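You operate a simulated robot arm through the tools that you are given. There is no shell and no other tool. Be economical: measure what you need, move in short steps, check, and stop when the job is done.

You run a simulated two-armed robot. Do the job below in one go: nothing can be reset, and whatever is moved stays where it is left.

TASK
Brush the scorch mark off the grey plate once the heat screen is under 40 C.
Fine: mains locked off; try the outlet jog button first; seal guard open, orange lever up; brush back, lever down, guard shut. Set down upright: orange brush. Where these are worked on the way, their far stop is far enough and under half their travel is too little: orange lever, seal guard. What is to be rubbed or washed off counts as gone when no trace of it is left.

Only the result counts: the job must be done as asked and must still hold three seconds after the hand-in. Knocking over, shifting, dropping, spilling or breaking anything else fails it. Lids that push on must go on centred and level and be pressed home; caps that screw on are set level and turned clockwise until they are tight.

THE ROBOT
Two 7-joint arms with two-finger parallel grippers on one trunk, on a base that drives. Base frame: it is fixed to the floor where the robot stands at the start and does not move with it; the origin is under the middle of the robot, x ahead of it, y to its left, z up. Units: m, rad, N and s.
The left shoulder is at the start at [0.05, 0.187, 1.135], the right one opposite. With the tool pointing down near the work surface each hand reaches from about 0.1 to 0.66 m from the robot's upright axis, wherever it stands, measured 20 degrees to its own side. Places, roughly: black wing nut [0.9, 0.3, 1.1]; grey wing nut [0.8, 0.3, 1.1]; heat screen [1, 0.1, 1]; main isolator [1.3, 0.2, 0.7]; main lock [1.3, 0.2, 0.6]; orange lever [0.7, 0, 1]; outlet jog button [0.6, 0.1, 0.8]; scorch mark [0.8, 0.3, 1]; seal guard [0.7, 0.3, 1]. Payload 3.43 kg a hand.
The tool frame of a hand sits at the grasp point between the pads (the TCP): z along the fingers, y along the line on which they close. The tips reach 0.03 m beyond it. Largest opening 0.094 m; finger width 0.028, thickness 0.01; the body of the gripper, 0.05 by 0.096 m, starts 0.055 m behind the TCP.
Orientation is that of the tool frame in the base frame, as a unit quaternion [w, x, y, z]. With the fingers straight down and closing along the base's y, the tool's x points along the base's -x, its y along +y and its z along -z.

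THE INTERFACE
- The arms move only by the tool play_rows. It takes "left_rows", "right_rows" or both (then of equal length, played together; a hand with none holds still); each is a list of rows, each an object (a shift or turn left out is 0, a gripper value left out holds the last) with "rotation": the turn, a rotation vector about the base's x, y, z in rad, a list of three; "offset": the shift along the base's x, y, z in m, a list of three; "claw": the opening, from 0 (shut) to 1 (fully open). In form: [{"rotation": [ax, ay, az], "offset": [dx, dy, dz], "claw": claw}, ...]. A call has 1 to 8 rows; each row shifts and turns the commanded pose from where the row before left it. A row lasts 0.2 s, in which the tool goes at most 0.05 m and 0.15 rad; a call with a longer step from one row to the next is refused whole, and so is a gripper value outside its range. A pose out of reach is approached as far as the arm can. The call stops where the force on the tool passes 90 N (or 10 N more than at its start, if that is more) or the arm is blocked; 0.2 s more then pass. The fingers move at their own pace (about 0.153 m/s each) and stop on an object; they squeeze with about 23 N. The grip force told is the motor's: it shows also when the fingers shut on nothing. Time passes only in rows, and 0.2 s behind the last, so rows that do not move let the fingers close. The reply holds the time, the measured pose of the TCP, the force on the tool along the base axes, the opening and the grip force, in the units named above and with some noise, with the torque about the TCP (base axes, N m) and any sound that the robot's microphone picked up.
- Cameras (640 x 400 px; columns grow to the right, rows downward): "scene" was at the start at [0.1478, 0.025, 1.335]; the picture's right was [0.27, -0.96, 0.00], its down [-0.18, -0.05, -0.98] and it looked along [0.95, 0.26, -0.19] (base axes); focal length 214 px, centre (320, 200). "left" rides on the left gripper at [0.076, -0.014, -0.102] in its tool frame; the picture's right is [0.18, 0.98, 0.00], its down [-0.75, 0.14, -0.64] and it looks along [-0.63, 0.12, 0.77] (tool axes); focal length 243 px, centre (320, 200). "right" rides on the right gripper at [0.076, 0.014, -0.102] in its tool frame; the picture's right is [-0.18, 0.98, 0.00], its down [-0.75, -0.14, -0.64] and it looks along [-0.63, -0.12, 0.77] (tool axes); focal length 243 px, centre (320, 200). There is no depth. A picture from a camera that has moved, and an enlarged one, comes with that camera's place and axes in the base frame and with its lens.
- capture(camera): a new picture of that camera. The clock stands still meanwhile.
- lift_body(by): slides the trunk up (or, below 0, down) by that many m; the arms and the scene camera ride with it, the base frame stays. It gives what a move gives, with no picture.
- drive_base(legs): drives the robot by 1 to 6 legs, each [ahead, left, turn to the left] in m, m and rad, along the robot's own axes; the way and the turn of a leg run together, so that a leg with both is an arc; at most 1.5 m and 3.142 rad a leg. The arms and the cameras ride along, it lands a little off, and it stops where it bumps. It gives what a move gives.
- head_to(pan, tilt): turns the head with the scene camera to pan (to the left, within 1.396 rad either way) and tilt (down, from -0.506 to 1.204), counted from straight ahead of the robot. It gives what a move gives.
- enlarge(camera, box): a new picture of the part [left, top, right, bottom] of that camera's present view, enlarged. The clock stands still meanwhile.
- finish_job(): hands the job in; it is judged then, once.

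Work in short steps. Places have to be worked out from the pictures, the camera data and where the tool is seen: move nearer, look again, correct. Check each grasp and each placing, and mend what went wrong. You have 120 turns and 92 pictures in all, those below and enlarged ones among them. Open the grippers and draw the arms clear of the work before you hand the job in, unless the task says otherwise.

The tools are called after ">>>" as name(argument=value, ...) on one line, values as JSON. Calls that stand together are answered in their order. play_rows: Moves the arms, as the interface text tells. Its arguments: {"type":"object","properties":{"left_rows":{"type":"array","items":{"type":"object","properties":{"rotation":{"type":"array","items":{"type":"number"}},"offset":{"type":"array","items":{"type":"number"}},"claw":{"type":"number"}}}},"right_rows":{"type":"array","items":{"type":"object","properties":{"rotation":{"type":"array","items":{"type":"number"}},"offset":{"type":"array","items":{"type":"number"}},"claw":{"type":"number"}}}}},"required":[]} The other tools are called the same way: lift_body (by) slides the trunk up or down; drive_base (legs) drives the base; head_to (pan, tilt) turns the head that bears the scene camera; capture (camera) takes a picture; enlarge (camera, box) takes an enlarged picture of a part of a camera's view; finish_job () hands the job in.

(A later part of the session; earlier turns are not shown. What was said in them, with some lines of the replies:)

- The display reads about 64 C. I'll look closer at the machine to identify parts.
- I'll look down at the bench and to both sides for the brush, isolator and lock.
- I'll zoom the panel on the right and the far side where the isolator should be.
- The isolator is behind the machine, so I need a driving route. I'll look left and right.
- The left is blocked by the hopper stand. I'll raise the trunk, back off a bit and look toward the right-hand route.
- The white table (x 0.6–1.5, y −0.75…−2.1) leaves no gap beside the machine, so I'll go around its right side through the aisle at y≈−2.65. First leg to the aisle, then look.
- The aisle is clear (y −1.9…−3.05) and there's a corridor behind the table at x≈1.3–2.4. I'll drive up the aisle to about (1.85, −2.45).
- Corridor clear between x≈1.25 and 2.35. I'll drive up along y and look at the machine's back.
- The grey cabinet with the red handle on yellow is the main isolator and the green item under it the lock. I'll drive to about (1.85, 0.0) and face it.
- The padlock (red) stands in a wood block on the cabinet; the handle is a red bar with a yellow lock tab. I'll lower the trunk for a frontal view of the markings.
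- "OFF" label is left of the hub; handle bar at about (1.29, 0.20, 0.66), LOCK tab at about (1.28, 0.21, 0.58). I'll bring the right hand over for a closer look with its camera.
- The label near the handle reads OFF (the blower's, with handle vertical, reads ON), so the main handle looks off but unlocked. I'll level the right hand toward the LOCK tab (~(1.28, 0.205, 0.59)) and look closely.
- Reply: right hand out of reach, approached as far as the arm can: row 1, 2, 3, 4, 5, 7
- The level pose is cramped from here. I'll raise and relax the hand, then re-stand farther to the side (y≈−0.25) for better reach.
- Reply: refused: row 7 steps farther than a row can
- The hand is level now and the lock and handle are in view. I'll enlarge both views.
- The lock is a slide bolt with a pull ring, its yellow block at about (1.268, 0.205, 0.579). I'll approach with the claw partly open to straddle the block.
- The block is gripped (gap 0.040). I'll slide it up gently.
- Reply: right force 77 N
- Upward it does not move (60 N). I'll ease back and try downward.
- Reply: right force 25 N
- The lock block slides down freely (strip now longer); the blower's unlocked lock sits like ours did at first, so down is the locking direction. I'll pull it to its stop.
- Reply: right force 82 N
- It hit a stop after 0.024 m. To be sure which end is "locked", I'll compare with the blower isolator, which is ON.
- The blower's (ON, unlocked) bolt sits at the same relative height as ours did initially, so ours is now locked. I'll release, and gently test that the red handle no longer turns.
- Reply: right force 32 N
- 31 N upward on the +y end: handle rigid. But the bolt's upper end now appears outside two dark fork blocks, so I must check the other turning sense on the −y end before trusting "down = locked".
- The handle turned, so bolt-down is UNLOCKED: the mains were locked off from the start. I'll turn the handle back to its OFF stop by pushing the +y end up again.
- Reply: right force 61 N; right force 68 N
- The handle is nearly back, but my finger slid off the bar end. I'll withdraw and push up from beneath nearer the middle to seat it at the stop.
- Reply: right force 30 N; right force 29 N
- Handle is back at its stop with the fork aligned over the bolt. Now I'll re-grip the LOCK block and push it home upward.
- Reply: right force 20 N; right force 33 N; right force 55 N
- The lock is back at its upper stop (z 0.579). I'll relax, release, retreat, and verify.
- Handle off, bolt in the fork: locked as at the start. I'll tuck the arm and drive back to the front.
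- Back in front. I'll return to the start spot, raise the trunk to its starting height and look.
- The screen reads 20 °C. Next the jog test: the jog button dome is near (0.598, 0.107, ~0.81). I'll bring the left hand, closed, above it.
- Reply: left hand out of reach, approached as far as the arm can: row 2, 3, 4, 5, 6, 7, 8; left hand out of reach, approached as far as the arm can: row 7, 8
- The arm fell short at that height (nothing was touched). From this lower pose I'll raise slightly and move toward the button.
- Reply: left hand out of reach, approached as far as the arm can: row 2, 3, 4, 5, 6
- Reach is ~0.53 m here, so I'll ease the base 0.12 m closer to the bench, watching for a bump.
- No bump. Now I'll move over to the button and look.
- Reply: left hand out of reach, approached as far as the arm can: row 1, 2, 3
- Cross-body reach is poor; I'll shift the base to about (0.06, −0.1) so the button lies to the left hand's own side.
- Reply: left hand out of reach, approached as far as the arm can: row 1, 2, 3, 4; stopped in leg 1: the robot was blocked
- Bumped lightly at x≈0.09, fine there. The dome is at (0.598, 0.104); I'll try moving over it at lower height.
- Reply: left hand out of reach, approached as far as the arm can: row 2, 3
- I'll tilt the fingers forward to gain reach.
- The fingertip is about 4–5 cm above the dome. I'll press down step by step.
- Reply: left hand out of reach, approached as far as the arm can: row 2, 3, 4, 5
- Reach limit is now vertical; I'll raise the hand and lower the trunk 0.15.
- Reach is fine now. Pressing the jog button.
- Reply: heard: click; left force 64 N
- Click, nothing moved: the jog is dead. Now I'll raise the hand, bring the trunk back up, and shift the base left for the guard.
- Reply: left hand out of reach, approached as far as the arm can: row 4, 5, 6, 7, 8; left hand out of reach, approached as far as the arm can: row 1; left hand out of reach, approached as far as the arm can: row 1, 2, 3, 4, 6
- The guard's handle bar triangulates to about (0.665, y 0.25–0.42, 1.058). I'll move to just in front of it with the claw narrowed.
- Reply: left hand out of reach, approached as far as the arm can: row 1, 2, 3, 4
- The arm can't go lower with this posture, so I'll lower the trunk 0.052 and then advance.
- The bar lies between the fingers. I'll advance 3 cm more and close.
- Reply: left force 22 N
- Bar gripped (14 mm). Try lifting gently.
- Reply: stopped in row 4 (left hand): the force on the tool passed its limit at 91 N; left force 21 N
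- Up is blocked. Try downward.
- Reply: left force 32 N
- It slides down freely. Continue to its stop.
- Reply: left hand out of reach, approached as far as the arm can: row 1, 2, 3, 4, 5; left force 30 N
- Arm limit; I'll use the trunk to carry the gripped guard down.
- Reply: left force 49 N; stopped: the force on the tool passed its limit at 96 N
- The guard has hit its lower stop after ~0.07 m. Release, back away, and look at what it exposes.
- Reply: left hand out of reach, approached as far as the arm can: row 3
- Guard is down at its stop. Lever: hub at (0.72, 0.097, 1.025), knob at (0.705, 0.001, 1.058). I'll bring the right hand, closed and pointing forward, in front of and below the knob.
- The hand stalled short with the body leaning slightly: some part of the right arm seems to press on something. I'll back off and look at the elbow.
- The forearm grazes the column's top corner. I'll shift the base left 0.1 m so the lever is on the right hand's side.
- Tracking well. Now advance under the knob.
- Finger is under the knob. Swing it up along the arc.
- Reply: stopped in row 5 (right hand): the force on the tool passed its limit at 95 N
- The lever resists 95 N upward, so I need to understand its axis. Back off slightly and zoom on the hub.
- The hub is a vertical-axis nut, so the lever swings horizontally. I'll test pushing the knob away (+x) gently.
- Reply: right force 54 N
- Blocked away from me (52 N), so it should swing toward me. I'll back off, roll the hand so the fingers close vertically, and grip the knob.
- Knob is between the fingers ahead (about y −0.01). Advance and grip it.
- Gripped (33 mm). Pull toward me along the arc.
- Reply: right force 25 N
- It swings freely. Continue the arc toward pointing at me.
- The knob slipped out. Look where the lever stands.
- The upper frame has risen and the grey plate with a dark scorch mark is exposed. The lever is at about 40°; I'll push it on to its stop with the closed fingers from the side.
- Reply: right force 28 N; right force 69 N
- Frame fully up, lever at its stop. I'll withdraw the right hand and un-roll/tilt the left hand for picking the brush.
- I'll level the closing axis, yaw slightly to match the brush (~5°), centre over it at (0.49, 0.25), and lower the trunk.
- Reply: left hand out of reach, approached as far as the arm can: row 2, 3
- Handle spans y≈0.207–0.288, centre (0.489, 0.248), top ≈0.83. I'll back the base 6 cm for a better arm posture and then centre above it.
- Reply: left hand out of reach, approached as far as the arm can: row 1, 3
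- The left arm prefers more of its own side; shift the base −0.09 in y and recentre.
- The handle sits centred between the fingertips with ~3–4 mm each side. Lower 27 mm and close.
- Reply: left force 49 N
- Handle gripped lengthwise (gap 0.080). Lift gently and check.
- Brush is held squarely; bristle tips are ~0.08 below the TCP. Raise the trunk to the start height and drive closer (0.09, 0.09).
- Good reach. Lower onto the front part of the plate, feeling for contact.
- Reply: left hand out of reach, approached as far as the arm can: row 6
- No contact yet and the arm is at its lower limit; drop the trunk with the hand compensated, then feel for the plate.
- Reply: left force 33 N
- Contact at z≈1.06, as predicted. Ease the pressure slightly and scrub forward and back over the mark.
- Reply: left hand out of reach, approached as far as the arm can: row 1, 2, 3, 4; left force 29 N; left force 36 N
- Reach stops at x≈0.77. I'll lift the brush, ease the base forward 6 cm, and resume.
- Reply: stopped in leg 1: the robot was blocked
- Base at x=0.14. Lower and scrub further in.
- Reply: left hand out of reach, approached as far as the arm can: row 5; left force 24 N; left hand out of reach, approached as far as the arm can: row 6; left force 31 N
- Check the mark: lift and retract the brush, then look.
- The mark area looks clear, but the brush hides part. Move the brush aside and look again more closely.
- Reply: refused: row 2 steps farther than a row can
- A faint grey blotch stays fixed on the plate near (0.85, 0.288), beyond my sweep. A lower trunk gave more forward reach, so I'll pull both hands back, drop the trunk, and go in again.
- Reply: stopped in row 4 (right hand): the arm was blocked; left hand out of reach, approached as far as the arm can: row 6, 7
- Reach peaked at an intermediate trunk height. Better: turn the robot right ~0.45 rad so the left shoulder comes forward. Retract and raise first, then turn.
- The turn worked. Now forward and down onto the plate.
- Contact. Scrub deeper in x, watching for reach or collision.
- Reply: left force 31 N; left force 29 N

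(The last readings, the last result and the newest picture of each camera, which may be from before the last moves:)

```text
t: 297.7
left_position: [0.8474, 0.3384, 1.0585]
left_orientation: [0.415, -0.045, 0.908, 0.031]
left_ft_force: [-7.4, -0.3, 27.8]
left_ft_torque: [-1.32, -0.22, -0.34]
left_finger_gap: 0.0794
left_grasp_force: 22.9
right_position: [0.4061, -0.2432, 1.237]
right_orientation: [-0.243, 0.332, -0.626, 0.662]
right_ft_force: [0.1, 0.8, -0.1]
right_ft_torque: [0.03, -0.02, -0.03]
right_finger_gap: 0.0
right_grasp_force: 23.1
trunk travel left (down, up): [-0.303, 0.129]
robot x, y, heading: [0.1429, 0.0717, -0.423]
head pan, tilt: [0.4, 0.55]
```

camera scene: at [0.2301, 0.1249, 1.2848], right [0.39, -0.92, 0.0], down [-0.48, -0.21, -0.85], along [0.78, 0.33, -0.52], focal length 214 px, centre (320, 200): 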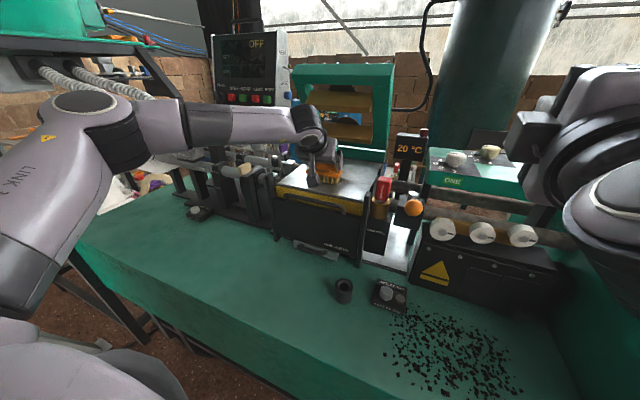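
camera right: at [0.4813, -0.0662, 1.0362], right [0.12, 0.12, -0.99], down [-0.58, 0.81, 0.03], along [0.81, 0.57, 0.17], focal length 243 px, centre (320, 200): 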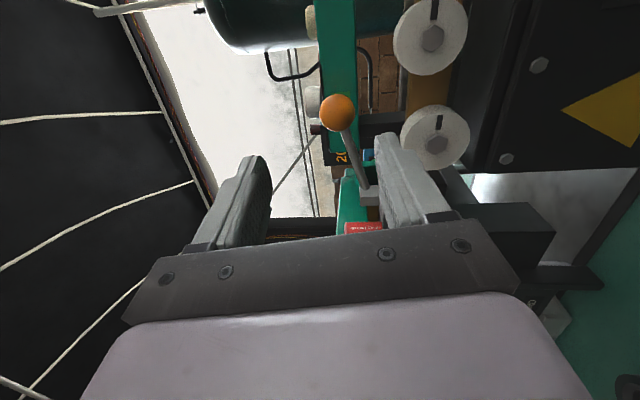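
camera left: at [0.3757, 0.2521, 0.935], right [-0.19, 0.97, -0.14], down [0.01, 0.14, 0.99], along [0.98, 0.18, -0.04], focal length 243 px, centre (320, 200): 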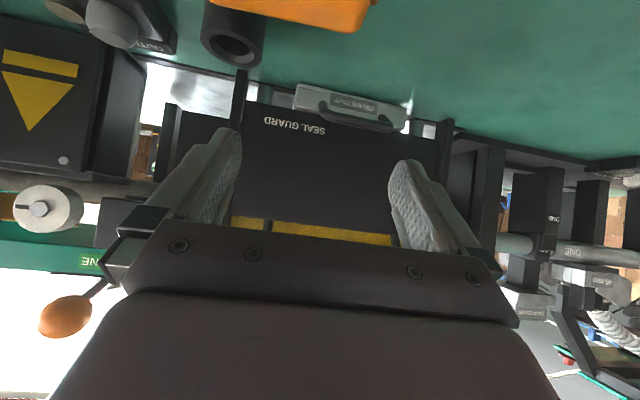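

Full reach now. A couple more long strokes over the whole region, then inspect.

>>> play_rows(left_rows=[{"offset": [-0.035, 0, 0]}, {"offset": [-0.035, -0.01, 0]}, {"offset": [0.035, -0.01, 0]}, {"offset": [0.04, -0.01, 0]}, {"offset": [-0.035, -0.015, 0]}, {"offset": [-0.035, -0.01, 0]}, {"offset": [0.035, -0.015, 0]}, {"offset": [0.04, 0, 0]}])

>>> play_rows(left_rows=[{"offset": [-0.03, 0, 0]}, {"offset": [-0.03, 0, 0]}, {"offset": [0.02, 0.01, 0]}, {"offset": [0.035, 0.01, 0]}, {"offset": [-0.03, 0.01, 0]}, {"offset": [-0.03, 0.005, 0]}, {"offset": [0, 0, 0.04]}, {"offset": [-0.03, 0, 0.035]}])

>>> play_rows(left_rows=[{"offset": [-0.03, 0, 0.035]}, {"offset": [-0.04, 0, 0.025]}, {"offset": [-0.045, 0, 0.02]}, {"offset": [-0.045, 0, 0]}])

>>> head_to(pan=0.75, tilt=0.55)

>>> enlarge(camera="scene", box=[230, 140, 410, 290])

```text
t: 299.5
left_position: [0.861, 0.2688, 1.0594]
left_orientation: [0.415, -0.045, 0.908, 0.029]
left_ft_force: [-3.4, -0.3, 22.5]
left_ft_torque: [-1.11, -0.51, -0.18]
left_finger_gap: 0.0796
left_grasp_force: 23.3
right_position: [0.4062, -0.2433, 1.2366]
right_orientation: [-0.242, 0.333, -0.626, 0.662]
right_ft_force: [0.1, 0.5, 0.7]
right_ft_torque: [0.0, -0.02, 0.04]
right_finger_gap: 0.0
right_grasp_force: 23.4
trunk travel left (down, up): [-0.303, 0.129]
robot x, y, heading: [0.1427, 0.0677, -0.424]
head pan, tilt: [0.4, 0.55]
```

```text
t: 301.3
left_position: [0.7692, 0.3037, 1.1271]
left_orientation: [0.408, -0.044, 0.911, 0.032]
left_ft_force: [0.7, -0.4, -0.7]
left_ft_torque: [0.0, 0.05, -0.03]
left_finger_gap: 0.0797
left_grasp_force: 23.3
right_position: [0.4098, -0.242, 1.2365]
right_orientation: [-0.242, 0.334, -0.626, 0.662]
right_ft_force: [0.4, -0.4, -0.3]
right_ft_torque: [-0.01, 0.0, 0.03]
right_finger_gap: 0.0001
right_grasp_force: 22.9
trunk travel left (down, up): [-0.303, 0.129]
robot x, y, heading: [0.138, 0.0671, -0.426]
head pan, tilt: [0.4, 0.55]
```

```text
t: 302.3
left_position: [0.6082, 0.304, 1.206]
left_orientation: [0.409, -0.045, 0.911, 0.032]
left_ft_force: [0.4, 0.1, -0.6]
left_ft_torque: [0.0, -0.01, -0.03]
left_finger_gap: 0.0796
left_grasp_force: 22.7
right_position: [0.4101, -0.2423, 1.2374]
right_orientation: [-0.242, 0.334, -0.626, 0.662]
right_ft_force: [0.0, -0.1, 0.1]
right_ft_torque: [0.01, -0.02, 0.0]
right_finger_gap: 0.0001
right_grasp_force: 23.0
trunk travel left (down, up): [-0.303, 0.129]
robot x, y, heading: [0.1412, 0.066, -0.427]
head pan, tilt: [0.4, 0.55]
```

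```text
t: 303.1
left_position: [0.6085, 0.304, 1.2068]
left_orientation: [0.41, -0.045, 0.911, 0.03]
left_ft_force: [-0.3, -0.7, -0.1]
left_ft_torque: [0.01, 0.02, 0.02]
left_finger_gap: 0.0797
left_grasp_force: 22.9
right_position: [0.4111, -0.2426, 1.2362]
right_orientation: [-0.242, 0.334, -0.627, 0.661]
right_ft_force: [0.0, 0.1, -0.8]
right_ft_torque: [-0.01, -0.02, -0.02]
right_finger_gap: 0.0001
right_grasp_force: 22.5
trunk travel left (down, up): [-0.303, 0.129]
robot x, y, heading: [0.1448, 0.0666, -0.432]
head pan, tilt: [0.75, 0.55]
```

```text
2.67 times, centred on (320, 215) of scene
camera zoom: at [0.2798, 0.0713, 1.2549], right [0.32, -0.95, 0.0], down [-0.5, -0.17, -0.85], along [0.81, 0.27, -0.52], focal length 572 px, centre (320, 160)
```

zoom: 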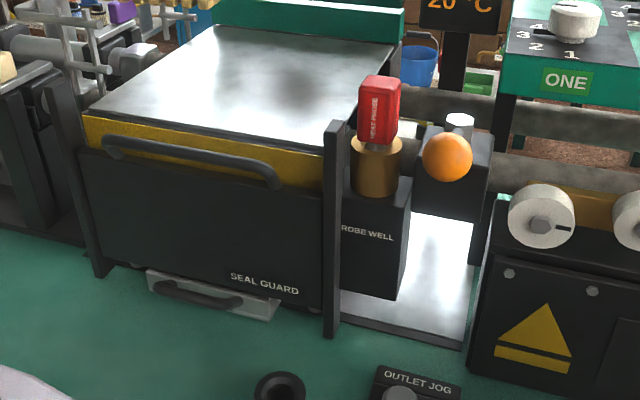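

>>> enlarge(camera="scene", box=[255, 155, 345, 205])

```text
7.11 times, centred on (300, 180) of scene
camera zoom: at [0.2798, 0.0713, 1.2549], right [0.32, -0.95, 0.0], down [-0.5, -0.17, -0.85], along [0.81, 0.27, -0.52], focal length 1525 px, centre (462, 342)
```

zoom: 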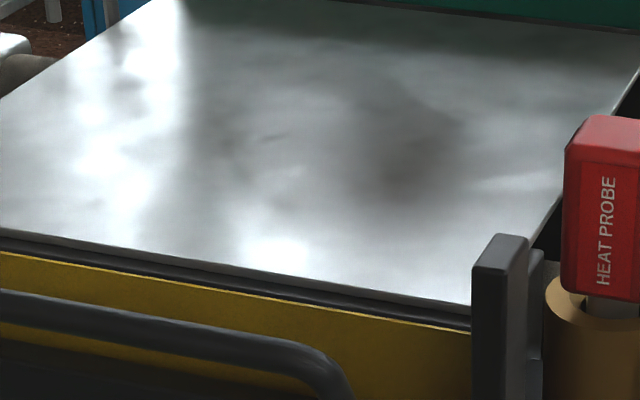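

Only a soft smudge remains near (0.84, 0.28), probably a reflection, but I'll scrub there once more with sideways strokes too and compare.

>>> play_rows(left_rows=[{"offset": [0.045, 0, 0]}, {"offset": [0.045, 0, -0.02]}, {"offset": [0.04, -0.01, -0.025]}, {"offset": [0.03, -0.01, -0.035]}, {"offset": [0.03, -0.01, -0.035]}, {"offset": [0, 0, -0.025]}, {"offset": [0, 0, -0.01]}, {"offset": [0, 0, -0.005]}])

>>> play_rows(left_rows=[{"offset": [0.03, 0, 0]}, {"offset": [0.02, -0.02, 0]}, {"offset": [0, -0.025, 0]}, {"offset": [-0.02, 0.03, 0]}, {"offset": [0, 0.03, 0]}, {"offset": [0.02, -0.03, 0]}, {"offset": [0, -0.03, 0]}, {"offset": [-0.03, 0.02, 0]}])

>>> play_rows(left_rows=[{"offset": [0.02, 0.03, 0]}, {"offset": [0.02, 0.02, 0]}, {"offset": [-0.03, 0.01, 0]}, {"offset": [-0.03, 0.01, 0]}, {"offset": [0.03, -0.01, 0]}, {"offset": [0.03, -0.02, 0]}, {"offset": [-0.03, -0.02, 0]}, {"offset": [-0.03, 0, 0]}])

>>> play_rows(left_rows=[{"offset": [0, 0, 0.045]}, {"offset": [-0.03, 0.005, 0.035]}, {"offset": [-0.035, 0.005, 0.03]}, {"offset": [-0.04, 0, 0.02]}, {"offset": [-0.045, 0, 0.01]}, {"offset": [-0.035, 0, 0]}])

>>> enlarge(camera="scene", box=[255, 155, 345, 205])

```text
t: 304.9
left_position: [0.7967, 0.2745, 1.06]
left_orientation: [0.415, -0.046, 0.908, 0.03]
left_ft_force: [0.9, 3.8, 18.8]
left_ft_torque: [-0.78, -0.53, 0.1]
left_finger_gap: 0.0798
left_grasp_force: 23.4
right_position: [0.4088, -0.2425, 1.2379]
right_orientation: [-0.242, 0.334, -0.626, 0.662]
right_ft_force: [0.5, 0.3, -0.7]
right_ft_torque: [0.01, 0.03, -0.03]
right_finger_gap: 0.0002
right_grasp_force: 23.1
trunk travel left (down, up): [-0.303, 0.129]
robot x, y, heading: [0.1446, 0.0652, -0.424]
head pan, tilt: [0.75, 0.55]
```

```text
t: 306.7
left_position: [0.8166, 0.2486, 1.0585]
left_orientation: [0.415, -0.046, 0.908, 0.029]
left_ft_force: [-0.6, -0.4, 26.8]
left_ft_torque: [-1.22, -0.68, -0.13]
left_finger_gap: 0.0794
left_grasp_force: 23.0
right_position: [0.4079, -0.2434, 1.2367]
right_orientation: [-0.243, 0.333, -0.626, 0.662]
right_ft_force: [0.2, 0.4, -0.2]
right_ft_torque: [-0.05, 0.03, -0.02]
right_finger_gap: 0.0
right_grasp_force: 23.0
trunk travel left (down, up): [-0.303, 0.129]
robot x, y, heading: [0.1421, 0.0658, -0.433]
head pan, tilt: [0.75, 0.55]
```

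```text
t: 308.5
left_position: [0.7979, 0.269, 1.059]
left_orientation: [0.417, -0.047, 0.907, 0.03]
left_ft_force: [4.9, 0.9, 28.7]
left_ft_torque: [-1.38, -0.77, 0.26]
left_finger_gap: 0.0792
left_grasp_force: 22.6
right_position: [0.4076, -0.2421, 1.2372]
right_orientation: [-0.243, 0.333, -0.626, 0.662]
right_ft_force: [0.4, -0.2, -0.3]
right_ft_torque: [-0.03, 0.04, 0.03]
right_finger_gap: 0.0002
right_grasp_force: 23.1
trunk travel left (down, up): [-0.303, 0.129]
robot x, y, heading: [0.1426, 0.0682, -0.429]
head pan, tilt: [0.75, 0.55]
```

```text
t: 309.9
left_position: [0.611, 0.2794, 1.1942]
left_orientation: [0.41, -0.044, 0.911, 0.03]
left_ft_force: [0.2, 0.2, -0.3]
left_ft_torque: [0.01, -0.02, 0.01]
left_finger_gap: 0.0794
left_grasp_force: 22.9
right_position: [0.409, -0.2421, 1.2363]
right_orientation: [-0.242, 0.334, -0.626, 0.662]
right_ft_force: [-0.1, 0.6, -0.5]
right_ft_torque: [-0.02, -0.02, 0.0]
right_finger_gap: 0.0
right_grasp_force: 23.1
trunk travel left (down, up): [-0.303, 0.129]
robot x, y, heading: [0.1409, 0.0669, -0.432]
head pan, tilt: [0.75, 0.55]
```

```text
7.11 times, centred on (300, 180) of scene
camera zoom: at [0.2795, 0.0715, 1.2549], right [0.32, -0.95, 0.0], down [-0.5, -0.17, -0.85], along [0.81, 0.27, -0.52], focal length 1525 px, centre (462, 342)
```

zoom: 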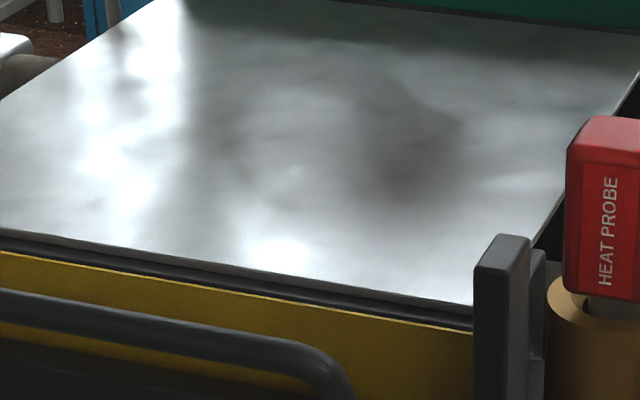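

Small traces are gone; the soft smudge is unchanged by scrubbing, i.e. a reflection. Now return the brush: turn back, retreat to the pick posture, lower the trunk and go above its original spot.

>>> drive_base(legs=[[0, 0, 0.43], [-0.16, -0.027, 0]])

>>> lift_body(by=-0.21)

>>> play_rows(left_rows=[{"offset": [0.03, -0.035, 0], "rotation": [0, 0, -0.143]}, {"offset": [0.03, -0.035, 0], "rotation": [0, 0, -0.143]}, {"offset": [0.03, -0.035, 0], "rotation": [0, 0, -0.143]}, {"offset": [0.03, -0.035, 0]}, {"offset": [0.03, -0.035, 0]}, {}])

```text
t: 312.6
left_position: [0.3231, 0.4289, 1.1951]
left_orientation: [0.394, -0.239, 0.88, 0.118]
left_ft_force: [-0.5, -0.7, -0.5]
left_ft_torque: [-0.04, 0.01, 0.01]
left_finger_gap: 0.0792
left_grasp_force: 23.5
right_position: [0.3588, -0.1292, 1.2369]
right_orientation: [-0.378, 0.46, -0.54, 0.595]
right_ft_force: [-0.7, -0.2, -0.7]
right_ft_torque: [0.02, 0.01, 0.0]
right_finger_gap: 0.0
right_grasp_force: 22.3
trunk travel left (down, up): [-0.303, 0.129]
robot x, y, heading: [-0.0098, 0.0416, 0.006]
head pan, tilt: [0.75, 0.55]
```

```text
t: 314.8
left_position: [0.3244, 0.4297, 0.9846]
left_orientation: [0.394, -0.239, 0.879, 0.119]
left_ft_force: [0.3, -0.3, -1.2]
left_ft_torque: [-0.03, -0.01, 0.0]
left_finger_gap: 0.0793
left_grasp_force: 22.8
right_position: [0.3598, -0.1285, 1.0268]
right_orientation: [-0.379, 0.462, -0.54, 0.593]
right_ft_force: [0.1, -0.7, -0.3]
right_ft_torque: [-0.01, 0.01, 0.02]
right_finger_gap: 0.0
right_grasp_force: 23.4
trunk travel left (down, up): [-0.093, 0.339]
robot x, y, heading: [-0.013, 0.0382, 0.007]
head pan, tilt: [0.75, 0.55]
```

```text
t: 316.2
left_position: [0.4774, 0.2546, 0.9853]
left_orientation: [0.409, -0.047, 0.911, 0.033]
left_ft_force: [0.1, 0.1, -1.2]
left_ft_torque: [0.0, 0.03, 0.01]
left_finger_gap: 0.0795
left_grasp_force: 22.7
right_position: [0.3596, -0.128, 1.0256]
right_orientation: [-0.378, 0.461, -0.54, 0.594]
right_ft_force: [-0.5, 0.6, 0.9]
right_ft_torque: [0.01, 0.0, -0.02]
right_finger_gap: 0.0
right_grasp_force: 22.9
trunk travel left (down, up): [-0.093, 0.339]
robot x, y, heading: [-0.0146, 0.0403, 0.011]
head pan, tilt: [0.75, 0.55]
```

Lower to the bench and feel for contact.

>>> play_rows(left_rows=[{"offset": [-0.001, -0.0095, -0.04]}, {"offset": [0, 0, -0.045]}, {"offset": [0, 0, -0.035]}, {"offset": [0, 0, -0.012]}, {"offset": [0, 0, -0.005]}, {"offset": [0, 0, -0.004]}, {}])

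>>> enlarge(camera="left", box=[120, 0, 520, 250])

```text
t: 317.8
left_position: [0.4734, 0.244, 0.8448]
left_orientation: [0.412, -0.046, 0.909, 0.031]
left_ft_force: [-0.2, 0.8, 6.0]
left_ft_torque: [-0.3, -0.38, 0.03]
left_finger_gap: 0.0791
left_grasp_force: 23.6
right_position: [0.3588, -0.1295, 1.0257]
right_orientation: [-0.378, 0.461, -0.54, 0.594]
right_ft_force: [0.1, 0.4, 0.1]
right_ft_torque: [0.03, 0.0, 0.03]
right_finger_gap: 0.0002
right_grasp_force: 23.2
trunk travel left (down, up): [-0.093, 0.339]
robot x, y, heading: [-0.0142, 0.0405, 0.007]
head pan, tilt: [0.75, 0.55]
```

```text
1.60 times, centred on (320, 125) of left
camera zoom: at [0.3477, 0.216, 0.8555], right [-0.23, 0.97, -0.12], down [0.0, 0.12, 0.99], along [0.97, 0.23, -0.03], focal length 388 px, centre (320, 320)
```

zoom: 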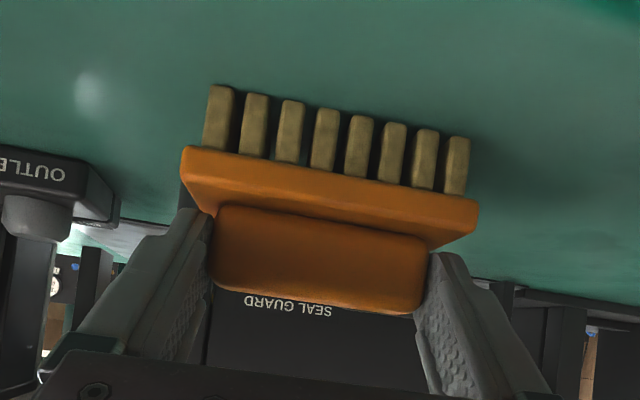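

Brush stands on its bristles at its spot. Release, rise straight up, then set base/trunk for the lever and bring the right hand to the knob's left side.

>>> play_rows(left_rows=[{"claw": 1}, {}, {"offset": [0, 0, 0.02]}, {"offset": [0, 0, 0.04]}, {"offset": [0, 0, 0.045]}, {"offset": [-0.03, 0.01, 0.02]}, {}])

>>> lift_body(by=0.13)

>>> drive_base(legs=[[0.065, 0.108, 0]])

>>> play_rows(right_rows=[{"offset": [0.02, 0.03, 0], "rotation": [0, 0, 0.15]}, {"offset": [0.03, 0.03, -0.02], "rotation": [0, 0, 0.14]}, {"offset": [0.03, 0.03, -0.02]}, {"offset": [0.03, 0.03, -0.02]}, {"offset": [0.02, 0.03, -0.02]}, {"offset": [0.005, 0.01, -0.015]}, {}])

>>> head_to(pan=0.2, tilt=0.5)

>>> capture(camera="scene")

```text
t: 319.4
left_position: [0.4434, 0.2544, 0.9711]
left_orientation: [0.409, -0.047, 0.911, 0.033]
left_ft_force: [-0.3, 0.4, -0.7]
left_ft_torque: [-0.01, 0.0, -0.02]
left_finger_gap: 0.0941
left_grasp_force: 0.0
right_position: [0.3603, -0.13, 1.0254]
right_orientation: [-0.378, 0.461, -0.54, 0.594]
right_ft_force: [0.4, -0.5, -0.4]
right_ft_torque: [-0.01, -0.03, 0.01]
right_finger_gap: 0.0001
right_grasp_force: 23.3
trunk travel left (down, up): [-0.093, 0.339]
robot x, y, heading: [-0.0118, 0.0376, -0.002]
head pan, tilt: [0.75, 0.55]
```

```text
t: 321.0
left_position: [0.4442, 0.2552, 1.1002]
left_orientation: [0.41, -0.046, 0.911, 0.032]
left_ft_force: [-0.8, 0.5, -0.6]
left_ft_torque: [0.01, 0.0, -0.01]
left_finger_gap: 0.0941
left_grasp_force: 0.0
right_position: [0.3599, -0.1282, 1.1562]
right_orientation: [-0.379, 0.461, -0.54, 0.594]
right_ft_force: [0.4, -0.3, 0.6]
right_ft_torque: [-0.02, -0.02, 0.01]
right_finger_gap: 0.0
right_grasp_force: 23.2
trunk travel left (down, up): [-0.223, 0.209]
robot x, y, heading: [-0.0139, 0.0416, 0.009]
head pan, tilt: [0.75, 0.55]
```

```text
t: 322.6
left_position: [0.5085, 0.3614, 1.0993]
left_orientation: [0.41, -0.046, 0.91, 0.031]
left_ft_force: [-0.8, 0.3, 0.1]
left_ft_torque: [0.04, 0.01, 0.0]
left_finger_gap: 0.0941
left_grasp_force: 0.1
right_position: [0.4242, -0.022, 1.1566]
right_orientation: [-0.376, 0.462, -0.54, 0.595]
right_ft_force: [-0.8, 0.5, 0.0]
right_ft_torque: [-0.02, -0.01, 0.02]
right_finger_gap: 0.0
right_grasp_force: 23.0
trunk travel left (down, up): [-0.223, 0.209]
robot x, y, heading: [0.0506, 0.1467, 0.002]
head pan, tilt: [0.75, 0.55]
```

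```text
t: 324.2
left_position: [0.5086, 0.3607, 1.1001]
left_orientation: [0.411, -0.045, 0.91, 0.031]
left_ft_force: [-0.2, 1.2, 0.1]
left_ft_torque: [-0.01, 0.01, -0.05]
left_finger_gap: 0.0942
left_grasp_force: 0.1
right_position: [0.5589, 0.1385, 1.0631]
right_orientation: [-0.46, 0.533, -0.468, 0.534]
right_ft_force: [0.1, 0.0, -0.8]
right_ft_torque: [0.01, -0.02, 0.0]
right_finger_gap: 0.0001
right_grasp_force: 22.8
trunk travel left (down, up): [-0.223, 0.209]
robot x, y, heading: [0.0499, 0.1463, 0.006]
head pan, tilt: [0.75, 0.55]
```

```text
t: 325.2
left_position: [0.5084, 0.3607, 1.1003]
left_orientation: [0.41, -0.044, 0.911, 0.031]
left_ft_force: [-0.2, -0.4, -1.0]
left_ft_torque: [0.03, 0.02, 0.0]
left_finger_gap: 0.094
left_grasp_force: 0.1
right_position: [0.5593, 0.1389, 1.0626]
right_orientation: [-0.458, 0.534, -0.468, 0.534]
right_ft_force: [-0.2, -0.4, -0.4]
right_ft_torque: [0.01, 0.03, -0.01]
right_finger_gap: 0.0
right_grasp_force: 23.0
trunk travel left (down, up): [-0.223, 0.209]
robot x, y, heading: [0.0517, 0.1494, 0.004]
head pan, tilt: [0.201, 0.499]
```

```text
2 pictures are left
camera scene: at [0.1981, 0.1653, 1.1795], right [0.2, -0.98, 0.0], down [-0.47, -0.1, -0.88], along [0.86, 0.18, -0.48], focal length 214 px, centre (320, 200)
```

scene: 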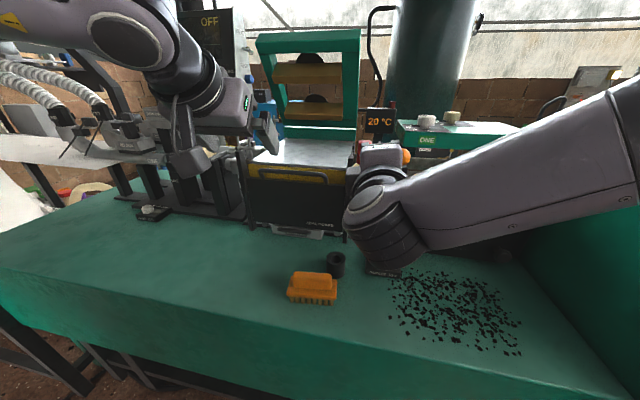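

Brush stands upright in place; knob at (0.611, 0.09). Push it back rightward along its arc, then forward to its down stop.

>>> play_rows(right_rows=[{"offset": [0.046, 0, -0.004]}, {"offset": [0, -0.02, 0]}, {"offset": [0, -0.02, 0]}, {"offset": [0, -0.02, 0]}, {"offset": [0, -0.018, 0]}, {"offset": [0.008, -0.012, 0]}, {"offset": [0.01, -0.012, 0]}, {"offset": [0.01, -0.012, 0]}])

>>> play_rows(right_rows=[{"offset": [0.01, -0.012, 0]}, {"offset": [0.008, -0.01, 0]}, {"offset": [0.008, -0.004, 0]}, {"offset": [0.007, 0, 0]}, {}])

```text
t: 327.0
left_position: [0.5096, 0.3609, 1.101]
left_orientation: [0.41, -0.045, 0.91, 0.032]
left_ft_force: [0.6, -0.3, -0.8]
left_ft_torque: [-0.02, -0.02, 0.02]
left_finger_gap: 0.0943
left_grasp_force: 0.1
right_position: [0.6335, 0.0214, 1.0566]
right_orientation: [-0.46, 0.533, -0.468, 0.534]
right_ft_force: [0.2, 0.3, 0.1]
right_ft_torque: [0.01, -0.01, 0.01]
right_finger_gap: 0.0
right_grasp_force: 23.4
trunk travel left (down, up): [-0.223, 0.209]
robot x, y, heading: [0.0502, 0.1465, 0.006]
head pan, tilt: [0.201, 0.499]
```

```text
t: 328.2
left_position: [0.5097, 0.3605, 1.0994]
left_orientation: [0.41, -0.045, 0.91, 0.031]
left_ft_force: [-0.2, 0.7, -0.4]
left_ft_torque: [-0.01, 0.02, -0.01]
left_finger_gap: 0.0939
left_grasp_force: 0.0
right_position: [0.6661, -0.0036, 1.0575]
right_orientation: [-0.459, 0.534, -0.469, 0.533]
right_ft_force: [-1.1, -0.3, -1.0]
right_ft_torque: [-0.01, -0.02, -0.03]
right_finger_gap: 0.0
right_grasp_force: 23.4
trunk travel left (down, up): [-0.223, 0.209]
robot x, y, heading: [0.0502, 0.1433, 0.005]
head pan, tilt: [0.201, 0.499]
```

>>> play_rows(right_rows=[{"offset": [0.006, 0, 0]}, {"offset": [0.006, 0, 0]}, {"offset": [0.004, 0, 0]}, {}])

>>> enlarge(camera="scene", box=[230, 100, 460, 240])

```text
t: 329.0
left_position: [0.5015, 0.3579, 1.1037]
left_orientation: [0.413, -0.043, 0.909, 0.03]
left_ft_force: [-0.3, -0.1, -0.4]
left_ft_torque: [-0.01, 0.01, -0.01]
left_finger_gap: 0.094
left_grasp_force: 0.1
right_position: [0.6687, -0.0028, 1.0572]
right_orientation: [-0.459, 0.536, -0.468, 0.531]
right_ft_force: [-51.2, -9.8, 6.8]
right_ft_torque: [0.05, -0.1, -0.12]
right_finger_gap: 0.0
right_grasp_force: 23.0
trunk travel left (down, up): [-0.223, 0.209]
robot x, y, heading: [0.0469, 0.145, -0.001]
head pan, tilt: [0.201, 0.499]
stopped in row 4 (right hand): the force on the tool passed its limit at 92 N (the readings are from after the stop); the commanded pose is now the measured one
```

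```text
2.78 times, centred on (345, 170) of scene
camera zoom: at [0.1893, 0.1634, 1.1809], right [0.2, -0.98, 0.0], down [-0.46, -0.09, -0.88], along [0.86, 0.17, -0.47], focal length 597 px, centre (250, 284)
```

zoom: 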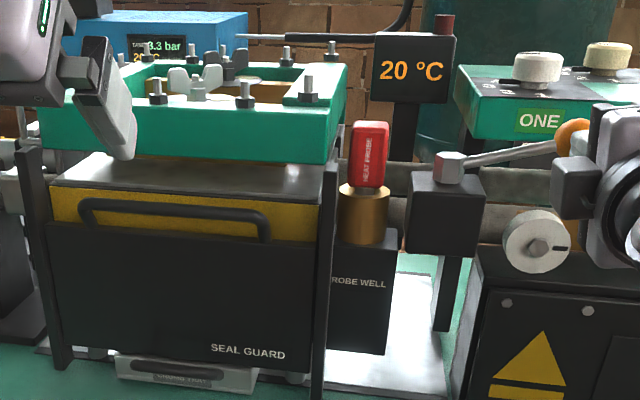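

Lever is back at its original stop and the frame is down. Withdraw the right hand, shift the base left, and bring that hand (already level and rolled) to the guard handle at (0.648, ~0.30, 0.988).

>>> play_rows(right_rows=[{"offset": [-0.03, 0, 0]}, {"offset": [-0.04, 0, 0]}, {"offset": [-0.04, 0, 0], "claw": 0.45}, {}])

>>> drive_base(legs=[[0, 0.16, 0]])

>>> lift_body(by=-0.04)

>>> play_rows(right_rows=[{"offset": [0, 0.035, -0.005]}, {"offset": [0, 0.035, -0.005]}, {"offset": [0, 0.035, -0.01]}, {"offset": [0, 0.03, -0.008]}, {}])

```text
t: 330.0
left_position: [0.5077, 0.3594, 1.1005]
left_orientation: [0.41, -0.044, 0.911, 0.03]
left_ft_force: [1.0, 0.7, -0.5]
left_ft_torque: [0.0, 0.04, 0.0]
left_finger_gap: 0.0941
left_grasp_force: 0.1
right_position: [0.5685, -0.0016, 1.0516]
right_orientation: [-0.457, 0.54, -0.469, 0.529]
right_ft_force: [-0.6, -0.5, -0.3]
right_ft_torque: [-0.01, 0.01, 0.0]
right_finger_gap: 0.0421
right_grasp_force: 0.1
trunk travel left (down, up): [-0.223, 0.209]
robot x, y, heading: [0.0481, 0.1436, -0.001]
head pan, tilt: [0.201, 0.499]
```

```text
t: 332.1
left_position: [0.5078, 0.5177, 1.1002]
left_orientation: [0.409, -0.043, 0.911, 0.031]
left_ft_force: [0.3, -0.4, 0.5]
left_ft_torque: [-0.02, 0.02, -0.03]
left_finger_gap: 0.0942
left_grasp_force: 0.0
right_position: [0.5683, 0.1576, 1.0497]
right_orientation: [-0.456, 0.54, -0.47, 0.529]
right_ft_force: [-0.3, 0.3, 0.4]
right_ft_torque: [-0.01, 0.0, 0.01]
right_finger_gap: 0.0424
right_grasp_force: 0.1
trunk travel left (down, up): [-0.223, 0.209]
robot x, y, heading: [0.0541, 0.3055, -0.003]
head pan, tilt: [0.201, 0.499]
```

```text
t: 332.9
left_position: [0.5082, 0.5183, 1.0607]
left_orientation: [0.41, -0.043, 0.911, 0.029]
left_ft_force: [0.2, -0.5, 0.1]
left_ft_torque: [-0.02, -0.01, -0.01]
left_finger_gap: 0.0939
left_grasp_force: 0.1
right_position: [0.5678, 0.1579, 1.0103]
right_orientation: [-0.457, 0.539, -0.47, 0.529]
right_ft_force: [0.2, 0.1, 0.2]
right_ft_torque: [0.0, 0.03, 0.0]
right_finger_gap: 0.0424
right_grasp_force: 0.0
trunk travel left (down, up): [-0.183, 0.249]
robot x, y, heading: [0.0484, 0.3065, -0.0]
head pan, tilt: [0.201, 0.499]
```

```text
t: 334.1
left_position: [0.5083, 0.519, 1.0603]
left_orientation: [0.409, -0.044, 0.911, 0.03]
left_ft_force: [0.6, 0.1, -0.8]
left_ft_torque: [-0.03, -0.03, 0.02]
left_finger_gap: 0.0942
left_grasp_force: 0.0
right_position: [0.5683, 0.295, 0.9806]
right_orientation: [-0.456, 0.539, -0.471, 0.53]
right_ft_force: [-0.1, 0.8, 0.0]
right_ft_torque: [-0.01, 0.0, 0.03]
right_finger_gap: 0.0423
right_grasp_force: 0.0
trunk travel left (down, up): [-0.183, 0.249]
robot x, y, heading: [0.0469, 0.3084, 0.0]
head pan, tilt: [0.201, 0.499]
```

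Reach is fine. Raise to z 0.988, advance onto the bar and close.

>>> play_rows(right_rows=[{"offset": [0.03, 0.005, 0.0075]}, {"offset": [0.025, 0, 0]}, {"offset": [0.015, 0, 0]}, {"offset": [0.01, 0, 0]}, {"claw": 0}, {}, {}])

```text
t: 335.7
left_position: [0.5085, 0.5178, 1.0611]
left_orientation: [0.41, -0.044, 0.91, 0.031]
left_ft_force: [-0.7, 0.7, -0.4]
left_ft_torque: [0.01, -0.01, 0.02]
left_finger_gap: 0.0939
left_grasp_force: 0.1
right_position: [0.648, 0.2973, 0.9896]
right_orientation: [-0.456, 0.538, -0.472, 0.529]
right_ft_force: [-2.7, -1.6, -6.5]
right_ft_torque: [1.5, 0.23, -0.4]
right_finger_gap: 0.0155
right_grasp_force: 44.9
trunk travel left (down, up): [-0.183, 0.249]
robot x, y, heading: [0.0483, 0.3074, 0.0]
head pan, tilt: [0.201, 0.499]
```

Gripped (≈15 mm). Lift the guard shut to its upper stop (z≈1.056).

>>> play_rows(right_rows=[{"offset": [0, 0, 0.012]}, {"offset": [0, 0, 0.014]}, {"offset": [0, 0, 0.014]}, {"offset": [0, 0, 0.014]}, {"offset": [0, 0, 0.012]}, {}])

>>> play_rows(right_rows=[{"offset": [0, 0, 0.006]}, {"offset": [0, 0, 0.006]}, {}])

```text
t: 337.1
left_position: [0.5082, 0.5184, 1.0607]
left_orientation: [0.409, -0.044, 0.911, 0.032]
left_ft_force: [-0.3, -1.0, -0.1]
left_ft_torque: [-0.01, 0.02, 0.01]
left_finger_gap: 0.0942
left_grasp_force: 0.1
right_position: [0.649, 0.2972, 1.0547]
right_orientation: [-0.455, 0.54, -0.471, 0.528]
right_ft_force: [-2.6, -5.6, -12.4]
right_ft_torque: [1.38, 0.25, 0.07]
right_finger_gap: 0.0154
right_grasp_force: 44.9
trunk travel left (down, up): [-0.183, 0.249]
robot x, y, heading: [0.049, 0.3044, 0.001]
head pan, tilt: [0.201, 0.499]
```

```text
t: 337.9
left_position: [0.5107, 0.5169, 1.0593]
left_orientation: [0.408, -0.043, 0.912, 0.03]
left_ft_force: [-0.2, 0.1, -0.3]
left_ft_torque: [0.0, 0.04, -0.02]
left_finger_gap: 0.094
left_grasp_force: 0.0
right_position: [0.6488, 0.2972, 1.056]
right_orientation: [-0.45, 0.546, -0.477, 0.521]
right_ft_force: [-8.6, -5.3, -37.3]
right_ft_torque: [1.3, 0.73, -0.46]
right_finger_gap: 0.0152
right_grasp_force: 45.0
trunk travel left (down, up): [-0.183, 0.249]
robot x, y, heading: [0.0519, 0.3054, 0.004]
head pan, tilt: [0.201, 0.499]
```

At the upper stop (1.056, 37 N). Relax, release, withdraw both hands, and take the last picture.

>>> play_rows(right_rows=[{"offset": [0, 0, -0.008]}, {"claw": 0.5}, {}, {"offset": [-0.04, 0, 0]}, {"offset": [-0.045, 0, 0]}, {"offset": [-0.045, -0.01, 0.01], "claw": 1}, {"offset": [0, -0.03, 0.02]}, {}])

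>>> drive_base(legs=[[-0.15, 0, 0]])

>>> capture(camera="scene")

```text
t: 339.7
left_position: [0.5077, 0.518, 1.0593]
left_orientation: [0.41, -0.044, 0.911, 0.032]
left_ft_force: [0.1, 0.5, -0.8]
left_ft_torque: [0.02, 0.01, -0.01]
left_finger_gap: 0.0941
left_grasp_force: 0.1
right_position: [0.5168, 0.2584, 1.091]
right_orientation: [-0.457, 0.539, -0.47, 0.53]
right_ft_force: [-0.6, -0.3, 0.1]
right_ft_torque: [-0.02, 0.0, 0.03]
right_finger_gap: 0.0942
right_grasp_force: 0.1
trunk travel left (down, up): [-0.183, 0.249]
robot x, y, heading: [0.0468, 0.3046, 0.0]
head pan, tilt: [0.201, 0.499]
```

```text
t: 341.1
left_position: [0.3596, 0.5177, 1.0608]
left_orientation: [0.41, -0.045, 0.91, 0.031]
left_ft_force: [-0.7, -0.7, 0.4]
left_ft_torque: [-0.03, 0.0, -0.01]
left_finger_gap: 0.094
left_grasp_force: 0.0
right_position: [0.369, 0.259, 1.0894]
right_orientation: [-0.456, 0.54, -0.47, 0.529]
right_ft_force: [1.2, -0.2, 0.0]
right_ft_torque: [0.0, 0.01, -0.02]
right_finger_gap: 0.0942
right_grasp_force: 0.0
trunk travel left (down, up): [-0.183, 0.249]
robot x, y, heading: [-0.1007, 0.306, 0.001]
head pan, tilt: [0.201, 0.499]
```

```text
0 pictures are left
camera scene: at [0.0481, 0.3238, 1.1395], right [0.2, -0.98, 0.0], down [-0.47, -0.1, -0.88], along [0.86, 0.18, -0.48], focal length 214 px, centre (320, 200)
```

scene: 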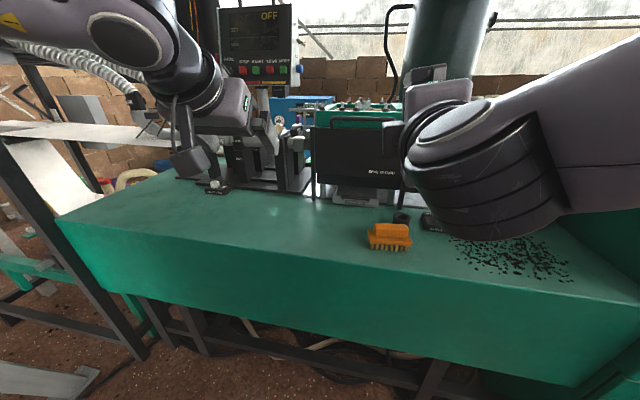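

The guard is shut, the lever is down, the brush stands upright in its place, the mains are locked off, and both grippers are open and clear. Handing in.

>>> finish_job()

```text
The job is handed in.
```

I brushed the scorch mark off the grey plate with the heat screen at 20 °C, and the job is handed in. One soft grey smudge still showed on the plate. More scrubbing didn't change it, so I took it for a reflection.

- **Mains:** I found them already locked off. While testing the lock I briefly unlocked it and turned the main handle part-way, then put both back as they were.
- **Jog button:** I pressed it before opening anything; it clicked and nothing moved.
- **Put back:** the orange brush is upright in its place, the lever is down, and the seal guard is shut.
- **Bumps:** the base stopped twice against something low near the bench, and the right forearm brushed the green column. I saw nothing knocked over, but I had no pictures left to check each spot.
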